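You operate a simulated robot arm through the tools that you are given. There is no shell and no other tool.

You run a simulated robot arm. Do the job below in one go: nothing can be reset, and whatever is moved stays where it is left.

Task
Test the gram in the meter cup and file tin 742 in the bay for its moisture.
Fine: slide the cup in, set the dial to gram, turn the yellow knob till the lamp lights and leave it so; press the green button.

It is judged by the outcome, as a careful person would: the job done as asked, and still so three seconds after it is handed in. It fails if anything else is knocked over, pushed out of place, dropped, spilled or broken.

Robot
A 7-joint arm with a two-finger parallel gripper, fixed in place. Base frame: the origin is on the floor under the middle of its stand, x ahead of it, y to its left, z up; the work surface is at about z = 800. Readings come in mm, rad, newtons and seconds.
It reaches about 1479 mm from its shoulder. Its first joint turns from -2.897 to 2.897 rad. Payload 4.4 kg.
The tool frame sits at the grasp point between the pads (the TCP): z along the fingers, y along the line on which they close. The tips reach 23 mm beyond it. The gripper opens to 94 mm. The fingers are 38 mm wide and 10 mm thick; the gripper's body (54 by 96 mm) begins 39 mm behind the TCP.
Orientation is that of the tool frame in the base frame, as [roll, pitch, yaw] about the fixed x, y, z axes, in that order (R = Rz(yaw) Ry(pitch) Rx(roll)). With the fingers straight down and closing along the base's y, the tool's x points along the base's -x, its y along +y and its z along -z.

Tools
- The arm moves only by the tool jog_arm. Its arguments are lists of equal length, an entry for each row: "linear": the shift along the tool's x, y, z in units of 40 mm (1.0 is 40 mm), a list of three; "turn": the turn, a rotation vector about the tool's x, y, z in units of 5 degrees (1.0 is 5 degrees), a list of three; "gripper": the gripper command, from -1 (fully open) to 1 (shut), values between in proportion. In form: {"linear": [[dx, dy, dz], ...], "turn": [[ax, ay, az], ...], "gripper": [gripper, ...]}. A call has 1 to 20 rows; each row shifts and turns the commanded pose from where the row before left it, along the tool's axes as they then stand. A call with a number of a shift or a turn outside -1 to 1 is refused whole. A row lasts 0.2 s, in which the tool goes at most 50 mm and 0.15 rad; a call with a longer step from one row to the next is refused whole, and so is a gripper value outside its range. A pose out of reach is approached as far as the arm can. The call stops where the force on the tool passes 70 N (or 10 N more than at its start, if that is more) or the arm is blocked; 0.2 s more then pass. The fingers move at their own pace (about 72 mm/s each) and stop on an object; they squeeze with about 42 N. The grip force told is the motor's: it shows also when the fingers shut on nothing. Time passes only in rows, and 0.2 s behind the last, so rows that do not move let the fingers close. It gives the time, the measured TCP pose, the force on the tool (base axes), the opening and the grip force at its end, in the units of the frame above (readings bear some noise), with the torque about the TCP (base axes, N m) and any sound that the robot's microphone picked up.
- Cameras (640 x 400 px; columns grow to the right, rows downward): "scene" is fixed at [398.7, 650, 1423.6]; the picture's right is [-0.51, -0.86, 0.00], its down [-0.66, 0.40, -0.63] and it looks along [0.54, -0.32, -0.77] (base axes); focal length 214 px, centre (320, 200). "wrist" rides on the gripper at [86, 16, -75] in the tool frame; the picture's right is [-0.18, 0.98, 0.00], its down [-0.58, -0.11, -0.81] and it looks along [-0.79, -0.15, 0.59] (tool axes); focal length 243 px, centre (320, 200).
- camera(camera): a new picture of that camera. It takes no simulated time.
- measure_at(camera, pixels): for up to 12 pixels [column, row] of the newest picture of that camera ("zoom" is the newest enlarged one), the place [x, y, z] in the base frame of the surface seen there, good to about 3 mm. It takes no simulated time.
- close_up(camera, box): a new picture of the part [left, top, right, bottom] of that camera's present view, enlarged. It takes no simulated time.
- close_job(): hands the job in; it is judged then, once.

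Leave the gripper open and the arm clear of the work at the hand-in unless told otherwise.

The tools are called after "Request:" as name(argument=value, ...) on one line, values as JSON. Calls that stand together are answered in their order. jog_arm: Moves the arm, as the interface text tells. Its arguments: {"type":"object","properties":{"linear":{"type":"array","items":{"type":"array","items":{"type":"number"}}},"turn":{"type":"array","items":{"type":"array","items":{"type":"number"}}},"gripper":{"type":"array","items":{"type":"number"}}},"required":["linear","turn","gripper"]} The other tools are called the same way: camera (camera) takes a picture; measure_at (camera, pixels) gives the place of the surface under pixels of a picture; close_up (camera, box) takes an enlarged picture of a part of a camera's view; close_job () hands the job in.

At the start:

```text
clock: 0.0
eef_pos: [300.5, 1022.0, 1269.2]
ee_rot: [3.141, -0.001, -3.141]
wrist_force: [-0.3, 0.0, 0.4]
wrist_torque: [-0.02, 0.01, -0.01]
grip_width: 94.0
gripper_force: 0.0
```

scene: 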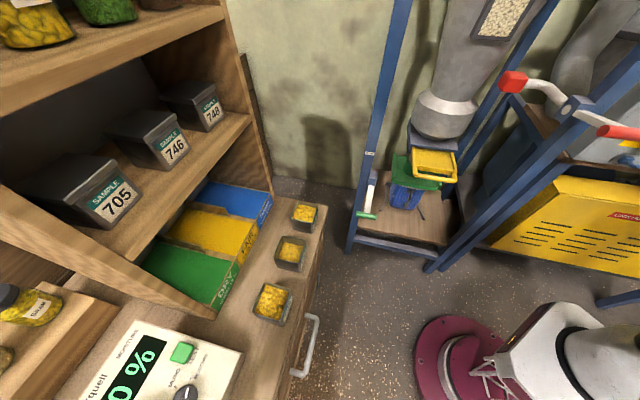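
wrist: 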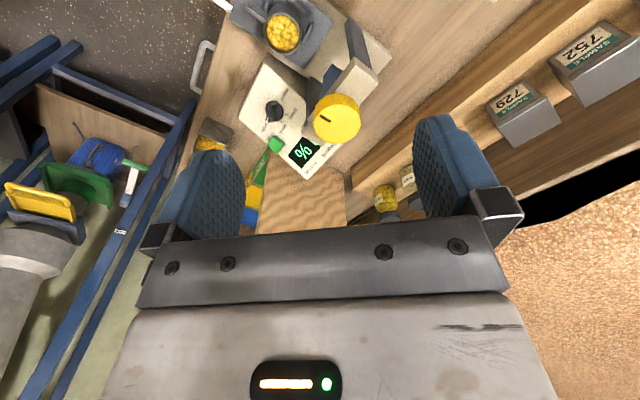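

I begin by looking at both cameras more closely: the scene shows a shelf with sample tins, coloured bays (green/yellow/blue), small cups, and a meter at the bottom left. I take enlarged views first.

Request:
close_up(camera="scene", box=[0, 200, 340, 400])

Request:
close_up(camera="wrist", box=[180, 0, 420, 240])

Request:
close_up(camera="scene", box=[0, 50, 290, 250])

Request:
close_up(camera="wrist", box=[400, 0, 640, 150])

```text
1.88 times, centred on (170, 300) of scene
```

zoom: 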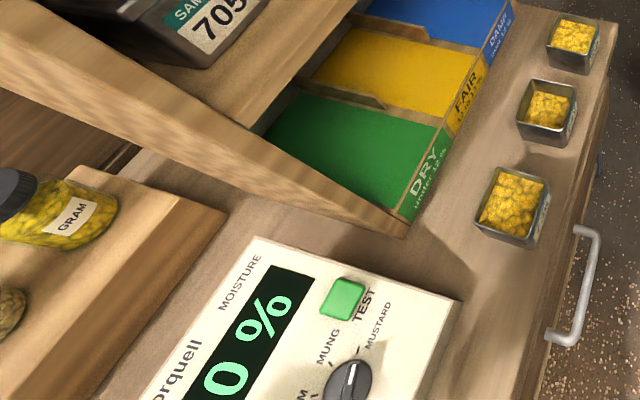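

```text
1.67 times, centred on (300, 120) of wrist
```

zoom: 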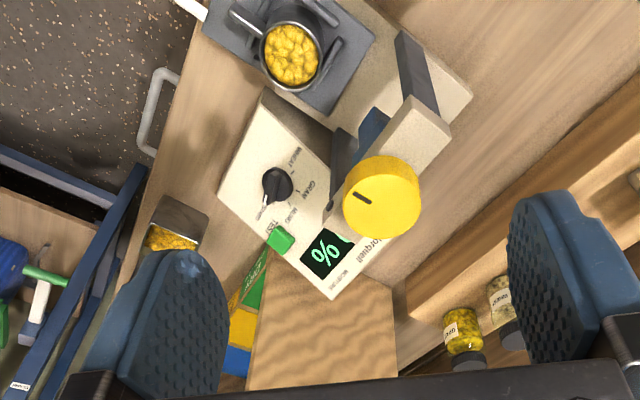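

```text
2.00 times, centred on (145, 150) of scene
```

zoom: 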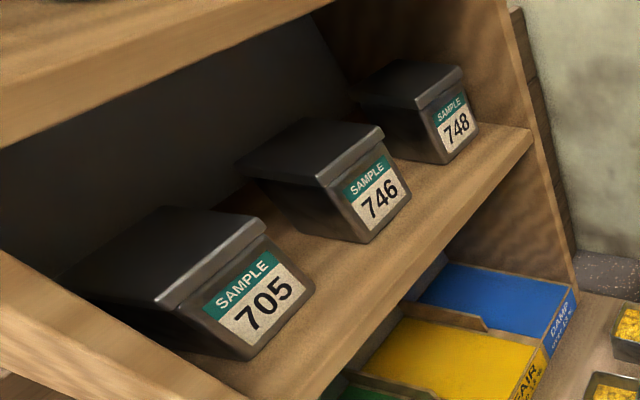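

```text
2.67 times, centred on (520, 75) of wrist
```

zoom: 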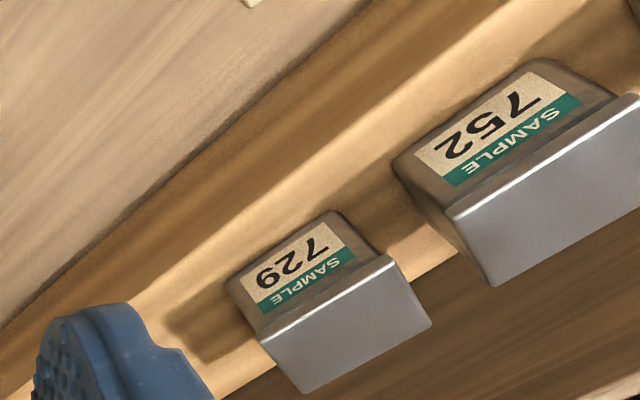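

I measure key points in the present pictures to map the scene: in the scene view the tins, bays and meter; in the wrist view the cup stand, dial, yellow knob, green button, tins.

Request:
camera(camera="scene")

Request:
camera(camera="wrist")

Request:
measure_at(camera="wrist", pixels=[[283, 33], [273, 110], [338, 118], [276, 145], [304, 152], [315, 25], [350, 75], [510, 100], [525, 125], [585, 50], [600, 85], [300, 190]])

Request:
measure_at(camera="scene", pixels=[[185, 275], [215, 230], [235, 200], [115, 200], [170, 150], [210, 110], [80, 185], [180, 352], [183, 395], [270, 302], [290, 253], [305, 215]])

```text
taken
```

scene: 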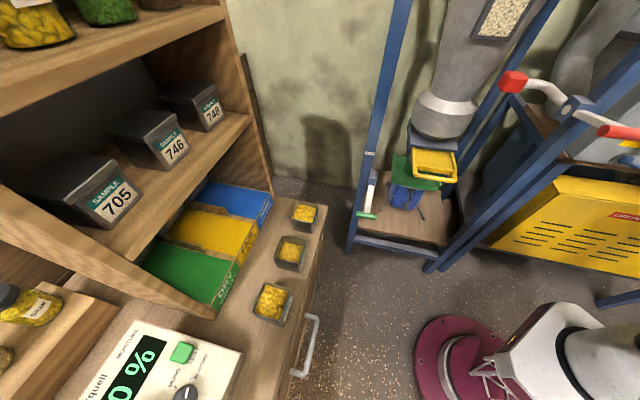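

```text
taken
```

wrist: 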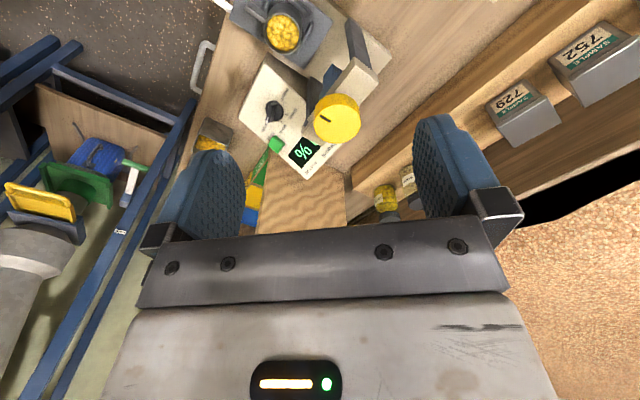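

```text
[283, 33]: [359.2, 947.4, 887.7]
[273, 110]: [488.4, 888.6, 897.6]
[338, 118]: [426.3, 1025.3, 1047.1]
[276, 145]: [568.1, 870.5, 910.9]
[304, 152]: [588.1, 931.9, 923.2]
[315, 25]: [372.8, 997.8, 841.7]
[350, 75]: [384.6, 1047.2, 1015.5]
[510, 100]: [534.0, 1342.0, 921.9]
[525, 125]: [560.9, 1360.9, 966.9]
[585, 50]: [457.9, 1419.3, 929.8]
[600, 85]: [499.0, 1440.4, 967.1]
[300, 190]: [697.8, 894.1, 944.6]
```

```text
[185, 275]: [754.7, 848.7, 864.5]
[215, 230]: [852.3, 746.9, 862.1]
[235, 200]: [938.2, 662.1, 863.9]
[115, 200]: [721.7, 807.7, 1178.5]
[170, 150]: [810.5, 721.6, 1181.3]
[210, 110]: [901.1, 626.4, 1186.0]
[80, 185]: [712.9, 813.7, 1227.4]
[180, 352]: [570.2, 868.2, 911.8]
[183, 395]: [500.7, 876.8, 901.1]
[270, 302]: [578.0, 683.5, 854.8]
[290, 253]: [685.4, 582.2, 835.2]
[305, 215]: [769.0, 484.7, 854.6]
```

The shelf runs diagonally, with front facing (-x,-y); the bays DRY/FAIR/DAMP lie at (755,849), (852,747), (938,662), z≈863; the meter is near (490-590, 870-930, 900), cup near (359,947,888). I have not seen tin 742 yet (705, 746, 748, 729, 752 so far). I turn the gripper about its vertical axis to look around toward +y.

Request:
jog_arm(linear=[[0, 0, 0], [0, 0, 0], [0, 0, 0], [0, 0, 0], [0, 0, 0], [0, 0, 0], [0, 0, 0], [0, 0, 0], [0, 0, 0]], turn=[[0, 0, -1], [0, 0, -1], [0, 0, -1], [0, 0, -1], [0, 0, -1], [0, 0, -1], [0, 0, -1], [0, 0, -1], [0, 0, -1]], gripper=[-1, -1, -1, -1, -1, -1, -1, -1, -1])

Request:
camera(camera="wrist")

Request:
camera(camera="scene")

```text
clock: 2.0
eef_pos: [300.1, 1021.9, 1271.2]
ee_rot: [3.141, -0.002, -2.356]
wrist_force: [-0.2, 0.2, 0.5]
wrist_torque: [0.03, 0.0, 0.01]
grip_width: 93.5
gripper_force: 0.1
```

```text
taken
```

wrist: 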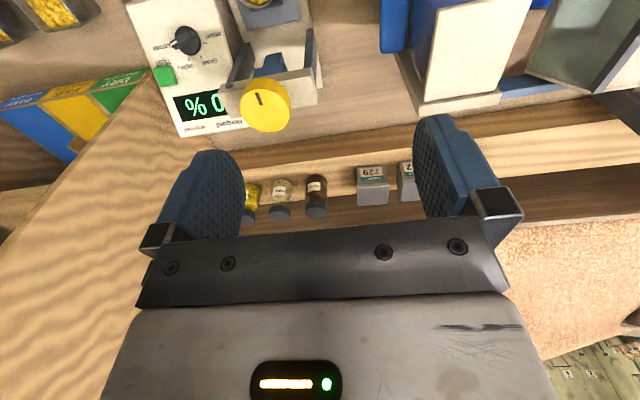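

```text
taken
```

scene: 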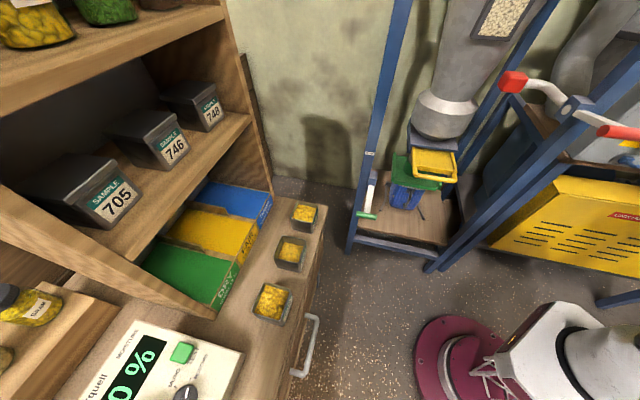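

Now the wrist camera faces the bench squarely (upside down). I zoom in on the meter, on the row of jars/tins at the back, and keep looking for tin 742 further left.

Request:
close_up(camera="wrist", box=[120, 0, 340, 140])

Request:
close_up(camera="wrist", box=[340, 0, 640, 220])

Request:
measure_at(camera="wrist", pixels=[[185, 40], [162, 76], [265, 105], [205, 105], [300, 60], [270, 10], [320, 80], [250, 200], [370, 172], [405, 165], [460, 60], [580, 60]])

```text
2.86 times, centred on (230, 70) of wrist
```

zoom: 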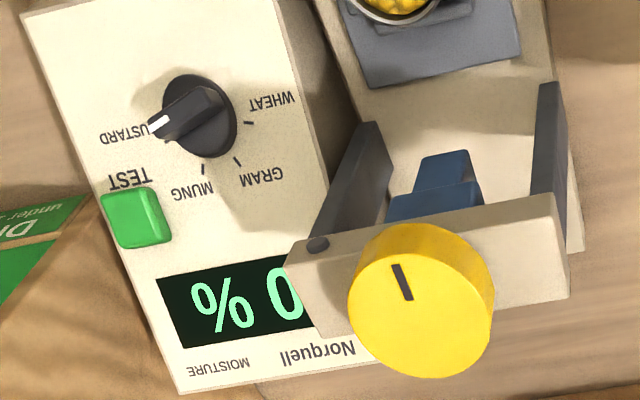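

```text
1.82 times, centred on (490, 110) of wrist
```

zoom: 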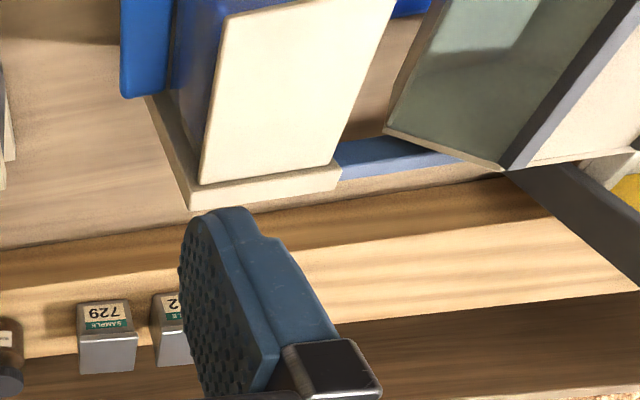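

```text
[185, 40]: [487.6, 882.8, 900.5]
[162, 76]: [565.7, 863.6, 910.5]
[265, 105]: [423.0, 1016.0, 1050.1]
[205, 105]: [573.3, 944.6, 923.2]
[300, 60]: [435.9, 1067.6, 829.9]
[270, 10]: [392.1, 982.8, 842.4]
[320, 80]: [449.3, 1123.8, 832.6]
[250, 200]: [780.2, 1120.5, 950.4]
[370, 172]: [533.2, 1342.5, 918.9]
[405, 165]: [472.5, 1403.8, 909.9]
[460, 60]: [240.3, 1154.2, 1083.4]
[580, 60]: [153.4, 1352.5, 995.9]
```

The meter: dial points to MUSTARD now (choices WHEAT, GRAM, MUNG, MUSTARD); the green TEST button; a bridge with the yellow knob, lamp dot at its end, and a blue presser under it; the cup stands in a grey carriage in front. Still no tin 742. I turn further left to look.

Request:
jog_arm(linear=[[0, 0, 0], [0, 0, 0], [0, 0, 0], [0, 0, 0], [0, 0, 0], [0, 0, 0], [0, 0, 0], [0, 0, 0], [0, 0, 0]], turn=[[0, 0, -1], [0, 0, -1], [0, 0, -1], [0, 0, -1], [0, 0, -1], [0, 0, -1], [0, 0, -1], [0, 0, -1], [0, 0, -1]], gripper=[-1, -1, -1, -1, -1, -1, -1, -1, -1])

Request:
camera(camera="wrist")

```text
clock: 4.0
eef_pos: [299.7, 1020.2, 1270.3]
ee_rot: [-3.141, 0.001, -1.569]
wrist_force: [-0.1, 0.4, 0.0]
wrist_torque: [0.03, 0.05, 0.03]
grip_width: 94.1
gripper_force: 0.1
```

```text
taken
```

wrist: 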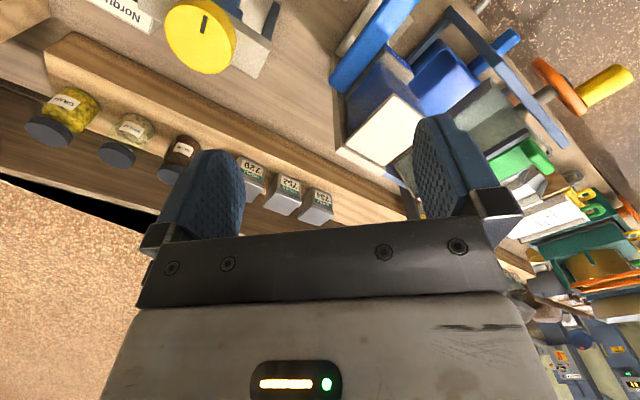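

Request:
close_up(camera="wrist", box=[220, 140, 360, 240])

Request:
close_up(camera="wrist", box=[320, 0, 640, 300])

Request:
measure_at(camera="wrist", pixels=[[252, 170], [288, 185], [322, 198], [248, 185], [280, 203], [315, 213], [400, 130], [440, 80]])

```text
4.00 times, centred on (290, 190) of wrist
```

zoom: 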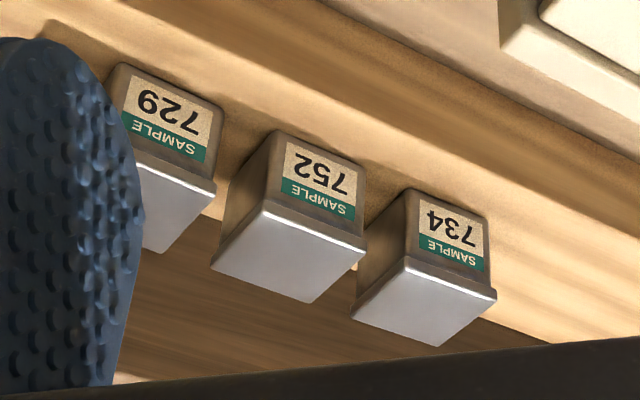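

```text
1.33 times, centred on (480, 150) of wrist
```

zoom: 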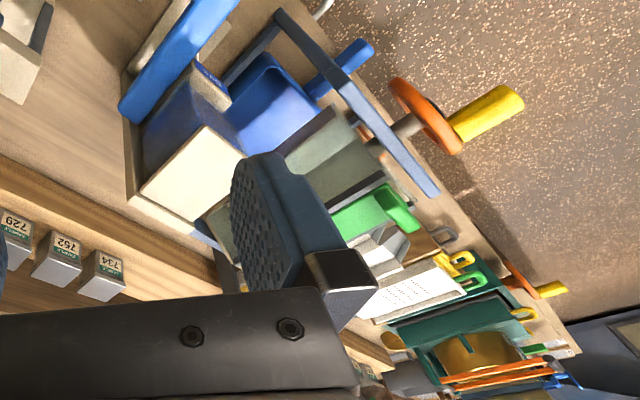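

```text
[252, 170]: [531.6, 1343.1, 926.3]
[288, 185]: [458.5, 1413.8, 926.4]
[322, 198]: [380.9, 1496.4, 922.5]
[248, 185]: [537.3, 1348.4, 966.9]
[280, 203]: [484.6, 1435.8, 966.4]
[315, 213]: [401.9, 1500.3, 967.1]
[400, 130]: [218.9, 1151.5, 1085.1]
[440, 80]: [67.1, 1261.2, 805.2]
```

At the back ledge stand 729, 752, 734 — not 742. Something tin-like shows further left near pixel (517,277), so I turn further left.

Request:
jog_arm(linear=[[0, 0, 0], [0, 0, 0], [0, 0, 0], [0, 0, 0], [0, 0, 0], [0, 0, 0]], turn=[[0, 0, -1], [0, 0, -1], [0, 0, -1], [0, 0, -1], [0, 0, -1], [0, 0, -1]], gripper=[-1, -1, -1, -1, -1, -1])

Request:
camera(camera="wrist")

Request:
close_up(camera="wrist", box=[160, 0, 480, 240])

```text
clock: 5.4
eef_pos: [301.3, 1020.9, 1270.0]
ee_rot: [3.14, 0.0, -1.046]
wrist_force: [0.5, 0.6, 0.3]
wrist_torque: [-0.01, -0.03, 0.0]
grip_width: 93.9
gripper_force: 0.1
```

```text
taken
```

wrist: 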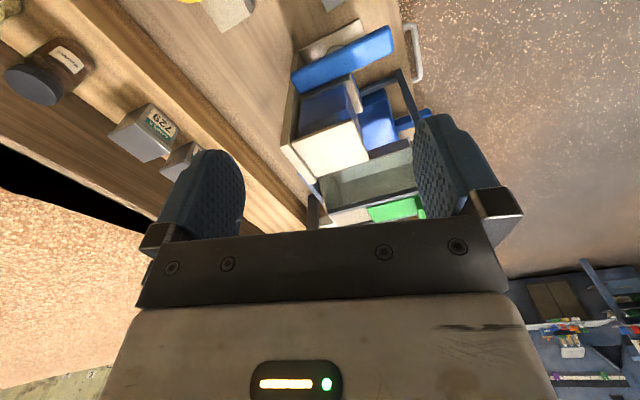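

```text
1.67 times, centred on (320, 120) of wrist
```

zoom: 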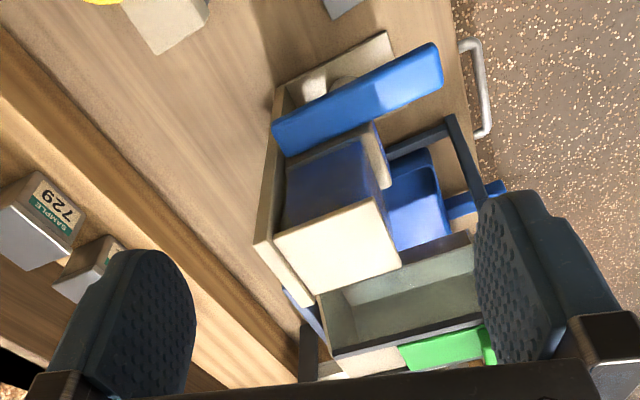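

Not found here. I turn back to facing +y and tilt the camera up to look along the back ledge to the left.

Request:
jog_arm(linear=[[0, 0, 0], [0, 0, 0], [0, 0, 0], [0, 0, 0], [0, 0, 0], [0, 0, 0], [0, 0, 0], [0, 0, 0], [0, 0, 0], [0, 0, 0]], turn=[[0, 0, 1], [0, 0, 1], [0, 0, 1], [0, 0, 1], [0, -1, 0], [0, -1, 0], [0, -1, 0], [0, -1, 0], [0, -1, 0], [0, -1, 0]], gripper=[-1, -1, -1, -1, -1, -1, -1, -1, -1, -1])

Request:
camera(camera="wrist")

Request:
close_up(camera="wrist", box=[100, 20, 460, 240])

```text
clock: 7.6
eef_pos: [298.6, 1021.2, 1269.2]
ee_rot: [-3.141, 0.525, -1.395]
wrist_force: [0.2, 0.0, -0.1]
wrist_torque: [0.0, 0.02, 0.01]
grip_width: 93.8
gripper_force: 0.0
```

```text
taken
```

wrist: 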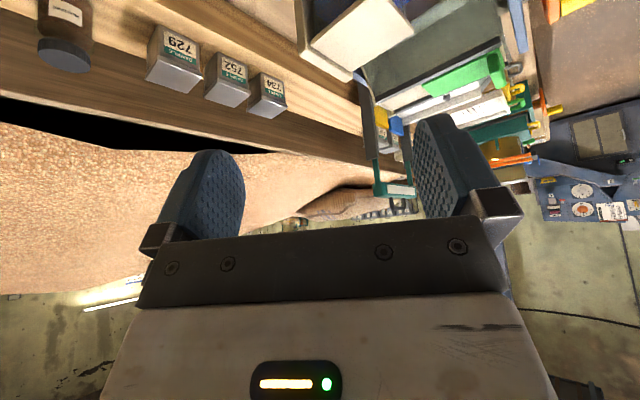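

```text
1.78 times, centred on (280, 130) of wrist
```

zoom: 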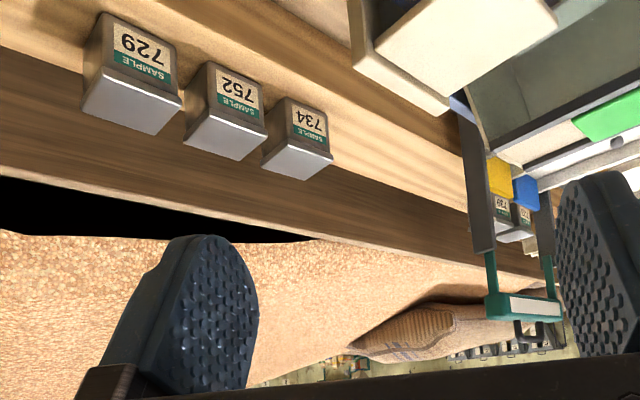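

Two more tins show through the frame near pixel (385,140). I zoom there.

Request:
close_up(camera="wrist", box=[350, 90, 430, 210])

Request:
measure_at(camera="wrist", pixels=[[380, 140], [396, 141], [386, 118], [400, 190]])

```text
3.33 times, centred on (390, 150) of wrist
```

zoom: 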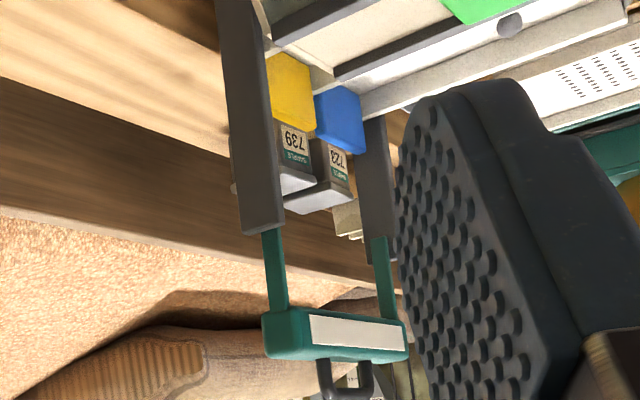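

```text
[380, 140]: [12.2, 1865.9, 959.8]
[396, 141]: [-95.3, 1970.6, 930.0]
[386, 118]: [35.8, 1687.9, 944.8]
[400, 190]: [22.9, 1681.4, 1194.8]
```

Those are 739 and 723, out of reach. I zoom hard on the shelf tins in the scene view to be sure of their numbers.

Request:
close_up(camera="scene", box=[80, 110, 200, 230])

Request:
close_up(camera="scene", box=[180, 70, 260, 150])

Request:
close_up(camera="scene", box=[0, 0, 240, 130])

```text
3.33 times, centred on (140, 170) of scene
```

zoom: 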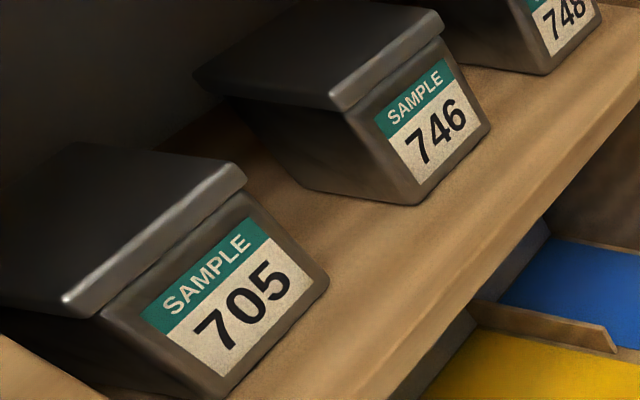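

```text
5.00 times, centred on (220, 110) of scene
```

zoom: 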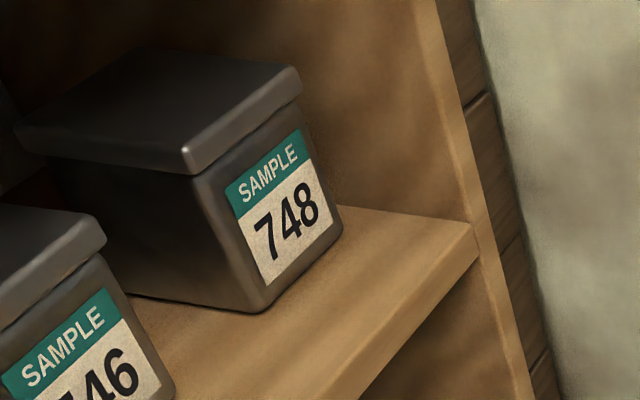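

```text
2.67 times, centred on (120, 65) of scene
```

zoom: 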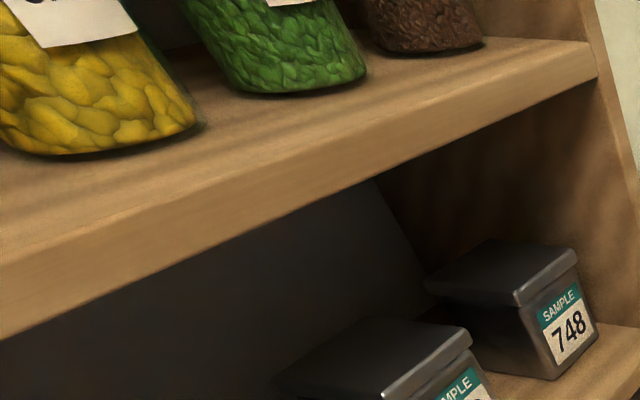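

Still no 742. There may be something under the tin shelf, behind the bays. I level the gripper again, face the shelf squarely and move back to about (420,400,1200), in front of the shelf.

Request:
jog_arm(linear=[[0, 0, 0], [0, 0, 0], [0, 0, 0], [0, 0, 0], [0, 0, 0], [0, 0, 0], [0, 0, 0], [0, 0, 0], [0, 0, 0], [0, 0, 0], [0, 0, 0], [0, 0, 0], [0, 0, 0], [0, 0, 0], [0, 0, 0], [0, 0, 0], [0, 0, 0]], turn=[[0, 1, 0], [0, 1, 0], [0, 1, 0], [0, 1, 0], [0, 1, 0], [0, 1, 0], [0, 0, 1], [0, 0, 1], [0, 0, 1], [0, 0, 1], [0, 0, 1], [0, 0, 1], [0, 0, 1], [0, 0, 1], [0, 0, 1], [0, 0, 1], [0, 0, 1]], gripper=[-1, -1, -1, -1, -1, -1, -1, -1, -1, -1, -1, -1, -1, -1, -1, -1, -1])

Request:
jog_arm(linear=[[0.55, -0.817, 0.108], [0.55, -0.817, 0.108], [0.55, -0.817, 0.108], [0.55, -0.817, 0.108], [0.55, -0.817, 0.108], [0.55, -0.817, 0.108], [0.55, -0.817, 0.108], [0.55, -0.817, 0.108], [0.55, -0.817, 0.108], [0.55, -0.817, 0.108], [0.55, -0.817, 0.108], [0.55, -0.817, 0.108], [0.55, -0.817, 0.108], [0.55, -0.817, 0.108], [0.55, -0.817, 0.108], [0.55, -0.817, 0.108]], turn=[[0, 0, 0], [0, 0, 0], [0, 0, 0], [0, 0, 0], [0, 0, 0], [0, 0, 0], [0, 0, 0], [0, 0, 0], [0, 0, 0], [0, 0, 0], [0, 0, 0], [0, 0, 0], [0, 0, 0], [0, 0, 0], [0, 0, 0], [0, 0, 0]], gripper=[-1, -1, -1, -1, -1, -1, -1, -1, -1, -1, -1, -1, -1, -1, -1, -1])

Request:
camera(camera="wrist")

Request:
camera(camera="scene")

```text
clock: 11.2
eef_pos: [299.8, 1021.4, 1268.9]
ee_rot: [3.141, 0.0, -2.359]
wrist_force: [-0.7, -0.2, -0.4]
wrist_torque: [0.02, -0.04, 0.02]
grip_width: 94.1
gripper_force: 0.2
```

```text
clock: 14.6
eef_pos: [423.3, 402.7, 1201.4]
ee_rot: [3.14, 0.0, -2.358]
wrist_force: [0.2, 0.1, -0.6]
wrist_torque: [0.0, 0.04, 0.01]
grip_width: 94.3
gripper_force: 0.2
```

```text
taken
```

wrist: 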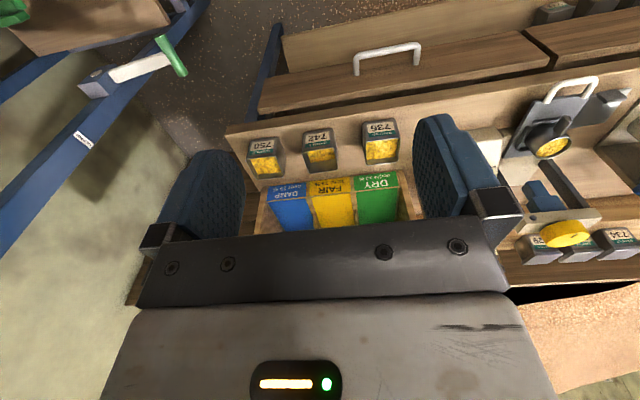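

```text
taken
```

scene: 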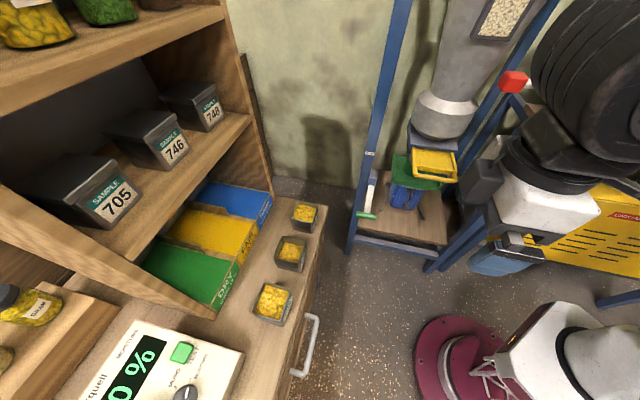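

The three open tins on the front edge bear labels on their front: I zoom at (260-400, 120-200).

Request:
close_up(camera="wrist", box=[230, 110, 430, 240])

Request:
close_up(camera="wrist", box=[480, 60, 640, 270])

Request:
measure_at(camera="wrist", pixels=[[265, 145], [318, 138], [381, 129], [320, 157], [293, 192], [335, 187], [380, 182], [295, 212], [335, 205], [378, 205], [388, 60], [570, 85]])

```text
3.08 times, centred on (330, 175) of wrist
```

zoom: 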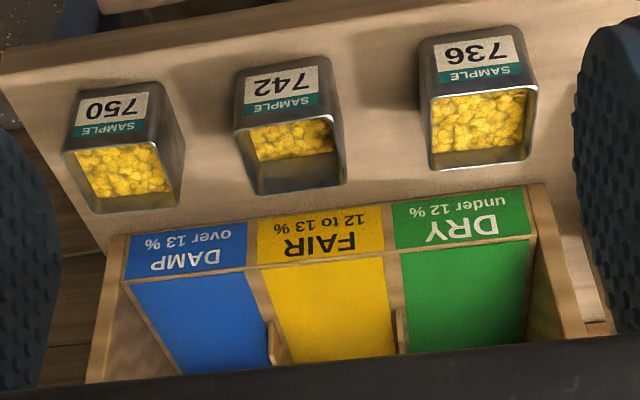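

```text
1.90 times, centred on (560, 165) of wrist
```

zoom: 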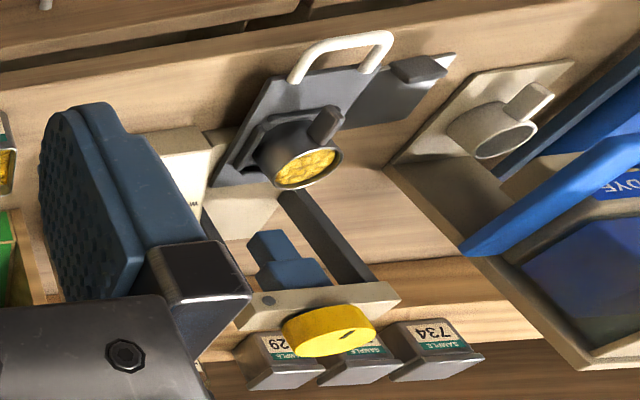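

```text
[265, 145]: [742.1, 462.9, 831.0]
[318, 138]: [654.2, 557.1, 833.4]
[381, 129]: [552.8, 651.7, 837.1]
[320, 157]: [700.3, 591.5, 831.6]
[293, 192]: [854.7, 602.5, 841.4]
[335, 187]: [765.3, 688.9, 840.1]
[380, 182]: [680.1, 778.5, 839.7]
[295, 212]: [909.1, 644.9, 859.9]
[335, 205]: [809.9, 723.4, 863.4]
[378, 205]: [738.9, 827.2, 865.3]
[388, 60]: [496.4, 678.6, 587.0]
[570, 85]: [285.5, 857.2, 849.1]
```

Tin 742 is the middle open tin at about (670,570), z≈800-855. Bays: DAMP over 13 %, FAIR 12 to 13 %, DRY under 12 %. Now I go for a close look at the meter: TCP to about (226,813,1000), facing the meter.

Request:
jog_arm(linear=[[-0.314, 0.894, 0.419], [-0.314, 0.894, 0.419], [-0.314, 0.894, 0.419], [-0.314, 0.894, 0.419], [-0.314, 0.894, 0.419], [-0.314, 0.894, 0.419], [-0.314, 0.894, 0.419], [-0.314, 0.894, 0.419], [-0.314, 0.894, 0.419], [-0.314, 0.894, 0.419], [-0.314, 0.894, 0.419], [-0.314, 0.894, 0.419]], turn=[[0, 0, 0], [0, 0, 0], [0, 0, 0], [0, 0, 0], [0, 0, 0], [0, 0, 0], [0, 0, 0], [0, 0, 0], [0, 0, 0], [0, 0, 0], [0, 0, 0], [0, 0, 0]], gripper=[-1, -1, -1, -1, -1, -1, -1, -1, -1, -1, -1, -1])

Request:
camera(camera="wrist")

Request:
close_up(camera="wrist", box=[140, 0, 500, 225])

Request:
camera(camera="scene")

```text
clock: 17.2
eef_pos: [223.7, 814.2, 998.9]
ee_rot: [3.14, -0.001, -2.356]
wrist_force: [-0.4, 0.3, -0.2]
wrist_torque: [-0.01, -0.02, 0.0]
grip_width: 94.1
gripper_force: 0.0
```

```text
taken
```

wrist: 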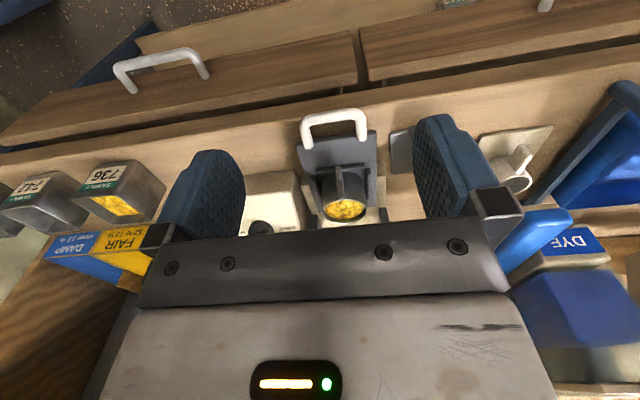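

```text
1.78 times, centred on (320, 112) of wrist
```

zoom: 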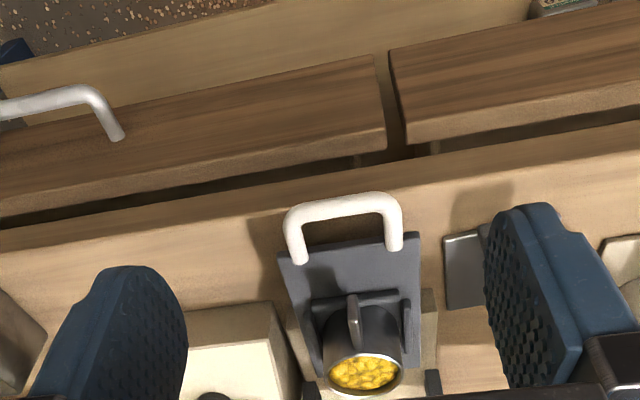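

```text
taken
```

scene: 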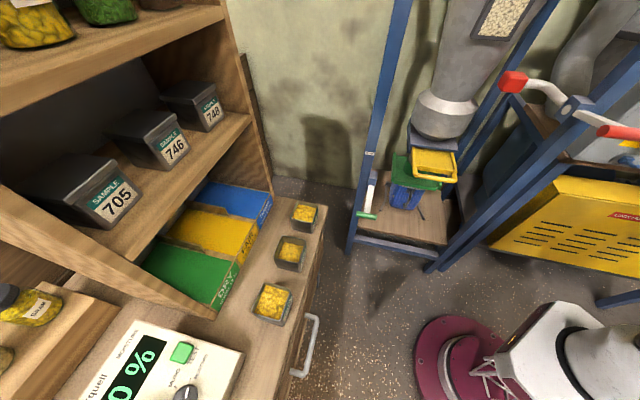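

The white U-handle of the carriage is plain at (303-366, 112-145), the cup behind it. I measure handle, plate, cup.

Request:
measure_at(camera="wrist", pixels=[[334, 115], [318, 118], [350, 114], [304, 128], [307, 143], [361, 137], [364, 120], [335, 150], [310, 158], [374, 150], [346, 209], [340, 180]])

Request:
measure_at(camera="wrist", pixels=[[338, 172], [327, 205], [366, 205], [346, 218], [320, 168], [356, 166], [270, 185], [385, 195], [402, 150], [330, 140]])

```text
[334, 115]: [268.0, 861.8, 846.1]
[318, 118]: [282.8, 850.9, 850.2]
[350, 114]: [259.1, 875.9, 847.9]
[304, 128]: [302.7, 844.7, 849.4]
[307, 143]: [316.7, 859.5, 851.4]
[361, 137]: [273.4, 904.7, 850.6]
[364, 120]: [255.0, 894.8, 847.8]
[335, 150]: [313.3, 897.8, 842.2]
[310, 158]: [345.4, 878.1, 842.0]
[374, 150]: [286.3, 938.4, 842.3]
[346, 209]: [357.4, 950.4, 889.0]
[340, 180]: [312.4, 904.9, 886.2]
```

```text
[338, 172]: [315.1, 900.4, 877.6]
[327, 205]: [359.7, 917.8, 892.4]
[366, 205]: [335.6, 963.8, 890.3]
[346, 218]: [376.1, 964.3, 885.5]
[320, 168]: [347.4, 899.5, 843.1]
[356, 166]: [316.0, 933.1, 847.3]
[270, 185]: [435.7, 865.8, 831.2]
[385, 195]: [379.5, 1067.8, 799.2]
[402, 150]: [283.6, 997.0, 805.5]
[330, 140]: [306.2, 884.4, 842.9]
```

Bench coordinates d=(x+y)/√2 (into the bench), l=(y−x)/√2 (left): handle bar at d≈799, l≈418, z≈848; cup at d≈925; knob at d≈1018, l≈419. I shut the fingers, lower to z≈860 in front of the handle bar (still ~40 mm short of it).

Request:
jog_arm(linear=[[0, 0, 0.7], [0, 0, 0.7], [0, 0, 0.7], [0, 0, 0.7], [0, 0, 0.65], [0, 0, 0]], turn=[[0, 0, 0], [0, 0, 0], [0, 0, 0], [0, 0, 0], [0, 0, 0], [0, 0, 0]], gripper=[1, 1, 1, 1, 1, 1])

Request:
camera(camera="wrist")

```text
clock: 18.6
eef_pos: [224.1, 814.2, 860.6]
ee_rot: [3.14, 0.0, -2.355]
wrist_force: [0.5, 0.1, 0.2]
wrist_torque: [-0.01, 0.02, -0.01]
grip_width: 0.1
gripper_force: 42.0
```

```text
taken
```

wrist: 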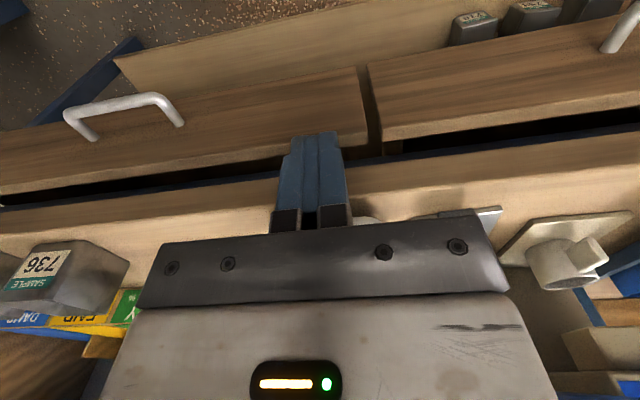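

The fingers are shut in front of the handle. Now I push slowly forward (+d), first 80 mm, watching the force.

Request:
jog_arm(linear=[[-0.4, 0, 0], [-0.4, 0, 0], [-0.25, 0, 0], [-0.25, 0, 0], [-0.25, 0, 0], [-0.25, 0, 0], [-0.25, 0, 0]], turn=[[0, 0, 0], [0, 0, 0], [0, 0, 0], [0, 0, 0], [0, 0, 0], [0, 0, 0], [0, 0, 0]], gripper=[1, 1, 1, 1, 1, 1, 1])

Request:
camera(camera="wrist")

Request:
camera(camera="scene")

```text
clock: 20.2
eef_pos: [281.8, 871.9, 862.3]
ee_rot: [-3.141, 0.001, -2.356]
wrist_force: [-0.9, -1.1, 0.6]
wrist_torque: [-0.06, 0.0, 0.0]
grip_width: 0.0
gripper_force: 42.0
```

```text
taken
```

wrist: 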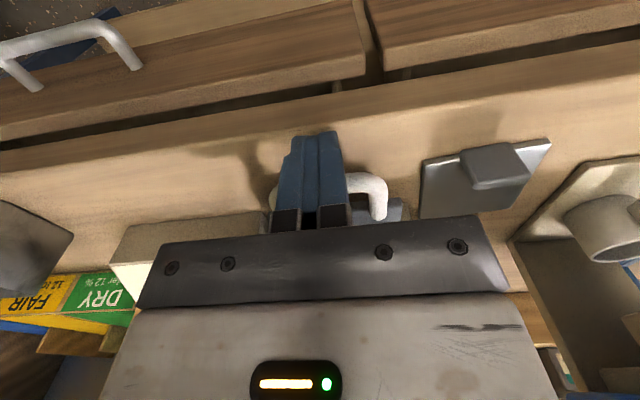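

```text
taken
```

scene: 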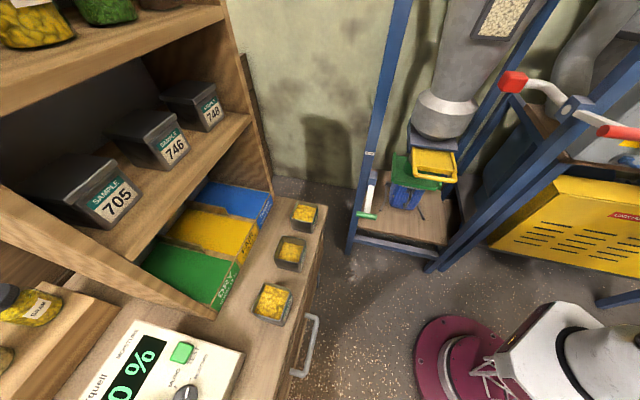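

The handle's right part is seen at (380,195); force is only ~1.4 N. I check that the carriage moved by measuring it.

Request:
measure_at(camera="wrist", pixels=[[365, 180], [380, 190], [382, 210], [270, 190], [395, 212]])

```text
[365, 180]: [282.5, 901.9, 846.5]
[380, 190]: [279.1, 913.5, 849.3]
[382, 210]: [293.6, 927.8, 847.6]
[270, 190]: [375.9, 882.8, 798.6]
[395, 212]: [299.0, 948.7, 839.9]
```

The bar is now at d≈838 — it moved along. I keep pushing in 10 mm rows, then check.

Request:
jog_arm(linear=[[-0.25, 0, 0], [-0.25, 0, 0], [-0.25, 0, 0], [-0.25, 0, 0], [-0.2, 0, 0]], turn=[[0, 0, 0], [0, 0, 0], [0, 0, 0], [0, 0, 0], [0, 0, 0]], gripper=[1, 1, 1, 1, 1])

Request:
camera(camera="wrist")

```text
clock: 21.4
eef_pos: [316.6, 905.5, 861.4]
ee_rot: [3.14, 0.002, -2.356]
wrist_force: [-0.2, -0.2, -0.4]
wrist_torque: [-0.02, 0.0, 0.0]
grip_width: 0.0
gripper_force: 41.9
```

```text
taken
```

wrist: 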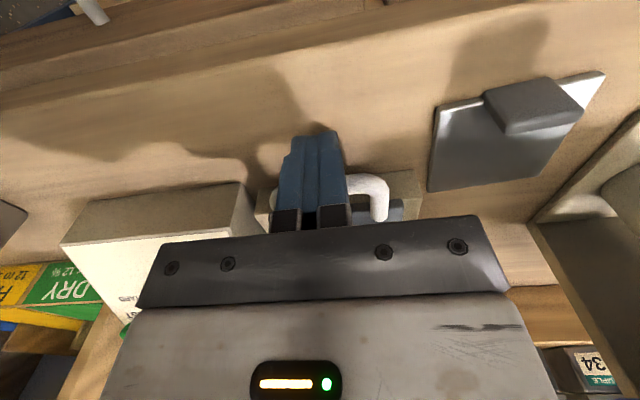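

The carriage followed (d of tool ≈864). I continue in 4 mm rows until the stop is felt.

Request:
jog_arm(linear=[[-0.1, 0, 0], [-0.1, 0, 0], [-0.1, 0, 0], [-0.1, 0, 0]], turn=[[0, 0, 0], [0, 0, 0], [0, 0, 0], [0, 0, 0]], gripper=[1, 1, 1, 1])

Request:
measure_at(camera="wrist", pixels=[[375, 182], [382, 205]])

```text
clock: 22.4
eef_pos: [327.3, 916.8, 862.0]
ee_rot: [3.14, -0.001, -2.357]
wrist_force: [-0.1, 0.0, 0.1]
wrist_torque: [0.0, 0.0, 0.0]
grip_width: 0.0
gripper_force: 42.1
```

```text
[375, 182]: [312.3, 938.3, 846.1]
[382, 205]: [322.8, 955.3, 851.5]
```

No stop felt yet. I take a fresh picture and go on in small rows.

Request:
jog_arm(linear=[[-0.1, 0, 0], [-0.1, 0, 0]], turn=[[0, 0, 0], [0, 0, 0]], gripper=[1, 1])

Request:
camera(camera="wrist")

Request:
measure_at(camera="wrist", pixels=[[375, 182], [382, 205], [400, 205]])

```text
clock: 23.0
eef_pos: [331.3, 921.6, 861.2]
ee_rot: [-3.139, -0.001, -2.355]
wrist_force: [-21.3, -32.9, 10.8]
wrist_torque: [-0.44, 0.12, -0.12]
grip_width: 0.0
gripper_force: 41.7
```

```text
taken
```

wrist: 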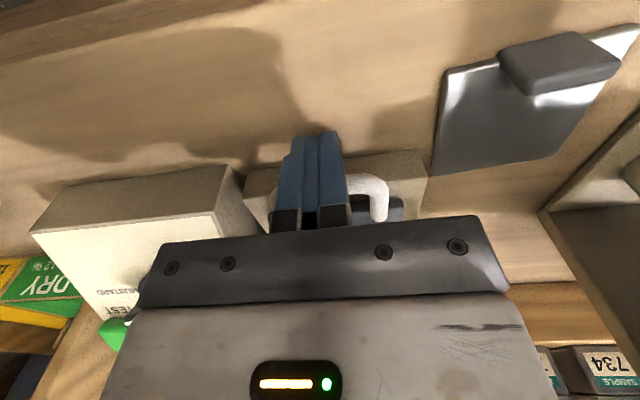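

```text
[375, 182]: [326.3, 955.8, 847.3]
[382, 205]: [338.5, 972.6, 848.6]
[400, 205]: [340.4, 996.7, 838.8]
```

About 39 N: the carriage is at its stop (bar at d≈906). I back off 100 mm, then rise to z≈1130 and view the meter with the fingers open.

Request:
jog_arm(linear=[[0.2, 0, 0], [0.6, 0, 0], [0.85, 0, 0], [0.85, 0, 0], [0, -0.31, -0.96], [0, -0.31, -0.96], [0, -0.31, -0.96], [0, -0.31, -0.96], [0, -0.31, -0.96], [0, -0.31, -0.96], [0, -0.31, -0.96]], turn=[[0, 0, 0], [0, 0, 0], [0, 0, 0], [0, 0, 0], [0, 0, 0], [0, 0, 0], [0, 0, 0], [0, 0, 0], [0, 0, 0], [0, 0, 0], [0, 0, 0]], gripper=[1, 1, 1, 1, 0.5, 0, -0.5, -1, -1, -1, -1])

Request:
camera(camera="wrist")

Request:
close_up(camera="wrist", box=[180, 60, 460, 235])

```text
clock: 25.4
eef_pos: [327.6, 787.9, 1115.4]
ee_rot: [-3.133, -0.017, -2.361]
wrist_force: [0.1, 0.7, -0.1]
wrist_torque: [-0.03, 0.02, -0.01]
grip_width: 94.1
gripper_force: 0.2
```

```text
taken
```

wrist: 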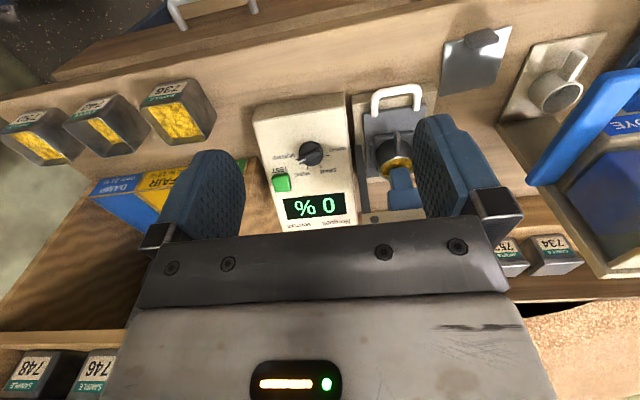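

```text
2.29 times, centred on (320, 148) of wrist
```

zoom: 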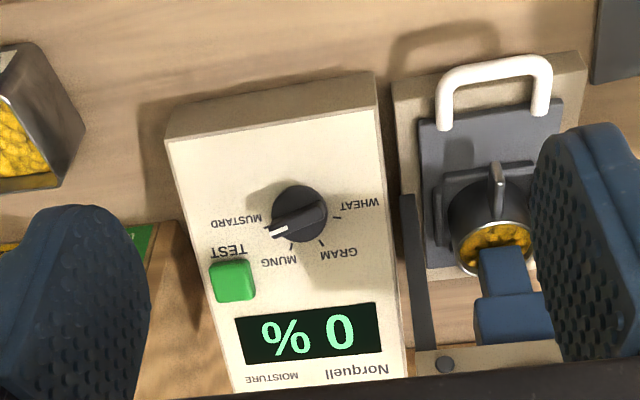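

The cup now sits under the blue presser. I zoom on the dial to get its centre, its grip direction and the tick marks.

Request:
close_up(camera="wrist", box=[262, 125, 362, 187])

```text
6.40 times, centred on (312, 156) of wrist
```

zoom: 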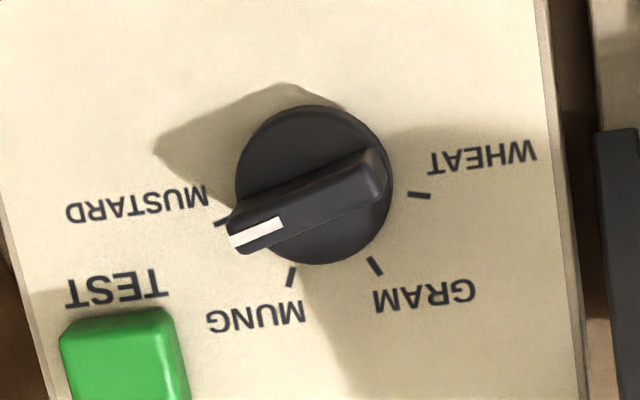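

I measure ticks, pointer ends, face points and the button.

Request:
measure_at(camera="zoom", pixels=[[222, 221], [291, 277], [375, 266], [420, 195], [255, 232], [375, 170], [310, 198], [290, 130], [120, 355], [100, 100], [480, 100], [470, 340]])

Request:
measure_at(camera="wrist", pixels=[[262, 120], [335, 112], [345, 215], [285, 220], [281, 183], [315, 207], [300, 108], [372, 218], [395, 215], [402, 175], [396, 165], [397, 90]])

```text
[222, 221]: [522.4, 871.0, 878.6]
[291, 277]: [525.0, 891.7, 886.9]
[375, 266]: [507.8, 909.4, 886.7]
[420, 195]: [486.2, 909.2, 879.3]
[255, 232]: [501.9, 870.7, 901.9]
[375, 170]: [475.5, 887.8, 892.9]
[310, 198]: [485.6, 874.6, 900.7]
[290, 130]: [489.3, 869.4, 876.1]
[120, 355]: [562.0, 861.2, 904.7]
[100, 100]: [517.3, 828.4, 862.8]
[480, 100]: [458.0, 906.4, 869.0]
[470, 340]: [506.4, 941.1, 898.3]
```

```text
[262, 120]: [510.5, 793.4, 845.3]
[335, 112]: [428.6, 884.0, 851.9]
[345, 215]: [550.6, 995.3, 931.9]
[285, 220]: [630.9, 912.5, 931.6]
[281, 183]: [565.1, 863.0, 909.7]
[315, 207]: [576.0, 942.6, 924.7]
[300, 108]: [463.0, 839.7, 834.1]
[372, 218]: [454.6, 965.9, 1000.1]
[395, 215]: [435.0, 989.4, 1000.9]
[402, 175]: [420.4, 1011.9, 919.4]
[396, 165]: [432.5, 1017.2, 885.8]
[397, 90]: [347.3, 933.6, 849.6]
```

From this: face tilts 26.5°, dial axis meets the face at d≈980.6, l≈272.4, z≈876; ticks at ±27° and ±77° from "up"; pointer bar at MUSTARD (≈76° clockwise); GRAM is ≈27° counter-clockwise, so I have to turn it about 100° counter-clockwise. First I tilt the tool square to the face (−26.5° about tool y) and turn it 76° clockwise so that the fingers straddle the bar.

Request:
jog_arm(linear=[[0, 0, 0], [0, 0, 0], [0, 0, 0], [0, 0, 0], [0, 0, 0], [0, 0, 0], [0, 0, 0]], turn=[[0, -0.9, 0], [0, -0.9, 0], [0, -0.9, 0], [0, -0.9, 0], [0, -0.9, 0], [0, -0.8, 0], [0, 0, 0]], gripper=[-1, -1, -1, -1, -1, -1, -1])

Request:
jog_arm(linear=[[0, 0, 0], [0, 0, 0], [0, 0, 0], [0, 0, 0], [0, 0, 0], [0, 0, 0], [0, 0, 0], [0, 0, 0], [0, 0, 0], [0, 0, 0], [0, 0, 0], [0, 0, 0], [0, 0, 0], [0, 0, 0], [0, 0, 0], [0, 0, 0], [0, 0, 0], [0, 0, 0]], turn=[[0, 0, 0.95], [0, 0, 0.95], [0, 0, 0.95], [0, 0, 0.95], [0, 0, 0.95], [0, 0, 0.95], [0, 0, 0.95], [0, 0, 0.95], [0, 0, 0.95], [0, 0, 0.95], [0, 0, 0.95], [0, 0, 0.95], [0, 0, 0.95], [0, 0, 0.95], [0, 0, 0.95], [0, 0, 0.95], [0, 0, 0], [0, 0, 0]], gripper=[-1, -1, -1, -1, -1, -1, -1, -1, -1, -1, -1, -1, -1, -1, -1, -1, -1, -1])

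Request:
camera(camera="scene")

Request:
camera(camera="wrist")

```text
clock: 27.2
eef_pos: [341.2, 795.8, 1029.0]
ee_rot: [-3.085, 0.358, -2.352]
wrist_force: [-0.3, 0.0, -0.6]
wrist_torque: [0.02, 0.0, 0.01]
grip_width: 94.0
gripper_force: 0.1
stopped in row 7: the arm was blocked; the commanded pose is now the measured one
```

```text
clock: 31.0
eef_pos: [339.5, 794.5, 1026.1]
ee_rot: [2.812, 0.137, 2.573]
wrist_force: [0.1, -0.4, -0.2]
wrist_torque: [-0.02, 0.01, 0.03]
grip_width: 93.9
gripper_force: 0.0
```

```text
taken
```

scene: 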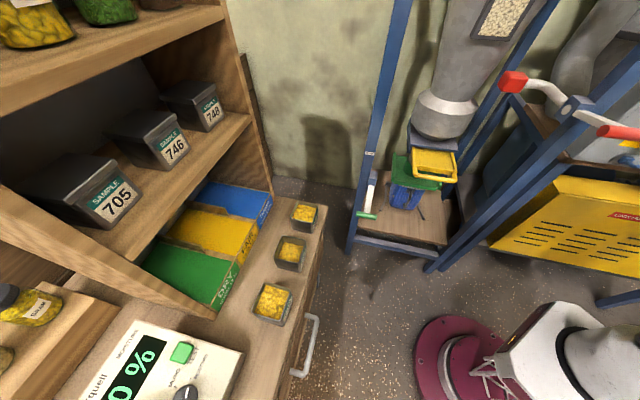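

```text
taken
```

wrist: 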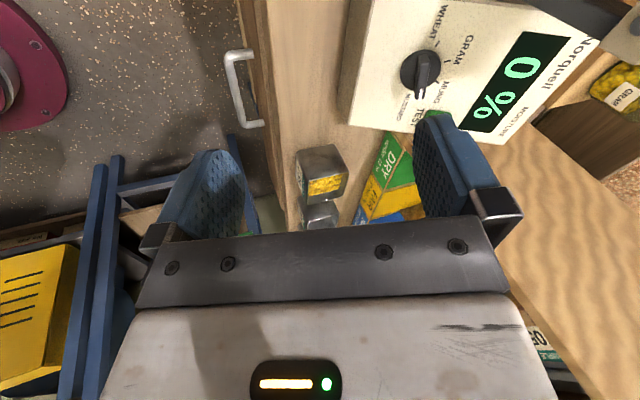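

The arm was blocked partway while tilting so near its base (now tilt ≈20°). Further out there should be more room: I move toward the dial's axis, to about d=932, l=272, z=1015, staying above the face, and then correct the orientation.

Request:
jog_arm(linear=[[-0.4625, 0.653, 0.3575], [-0.4625, 0.653, 0.3575], [-0.4625, 0.653, 0.3575], [-0.4625, 0.653, 0.3575], [0, 0, 0]], turn=[[0, 0, 0], [0, 0, 0], [0, 0, 0], [0, 0, 0], [0, 0, 0]], gripper=[-1, -1, -1, -1, -1])

Request:
camera(camera="wrist")

```text
clock: 32.2
eef_pos: [467.8, 853.1, 1030.7]
ee_rot: [2.798, 0.133, 2.572]
wrist_force: [-0.2, -0.2, 0.4]
wrist_torque: [-0.01, -0.01, 0.02]
grip_width: 94.1
gripper_force: 0.0
```

```text
taken
```

wrist: 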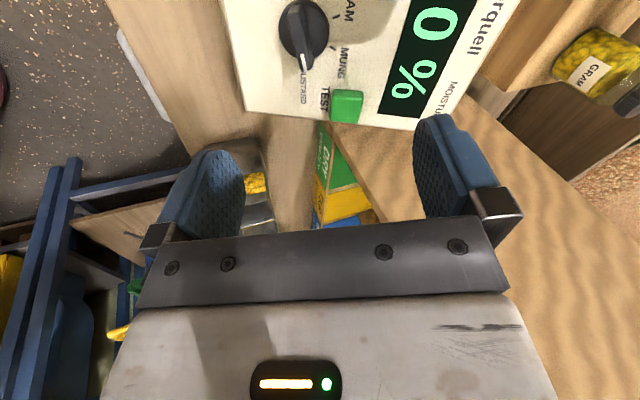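

Now at d=934, l=272, z=1031, with the tilt a little short. I correct by a turn of about −6.1° about tool x and +1.4° about tool y.

Request:
jog_arm(linear=[[0, 0, 0], [0, 0, 0], [0, 0, 0], [0, 0, 0]], turn=[[-0.614, 0.138, 0.04], [-0.614, 0.138, 0.04], [0, 0, 0], [0, 0, 0]], gripper=[-1, -1, -1, -1])

```text
clock: 33.2
eef_pos: [468.7, 852.4, 1029.2]
ee_rot: [2.69, 0.109, 2.575]
wrist_force: [0.5, 0.0, -0.6]
wrist_torque: [0.02, -0.01, 0.01]
grip_width: 94.4
gripper_force: 0.0
```

Orientation is now square to the face. I refine the dial position from this nearer view: zoom on (260-380, 0-130).

Request:
close_up(camera="wrist", box=[230, 0, 400, 110])

```text
3.64 times, centred on (315, 55) of wrist
```

zoom: 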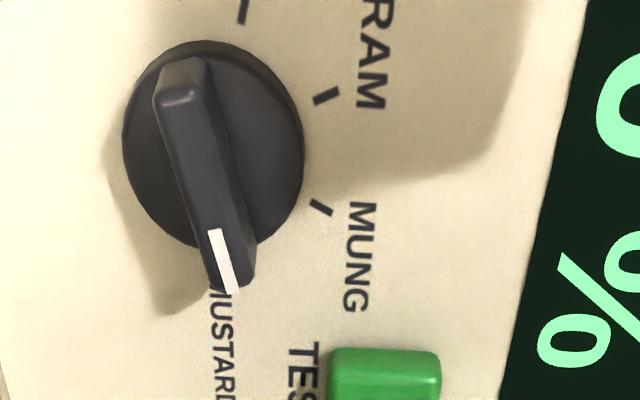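

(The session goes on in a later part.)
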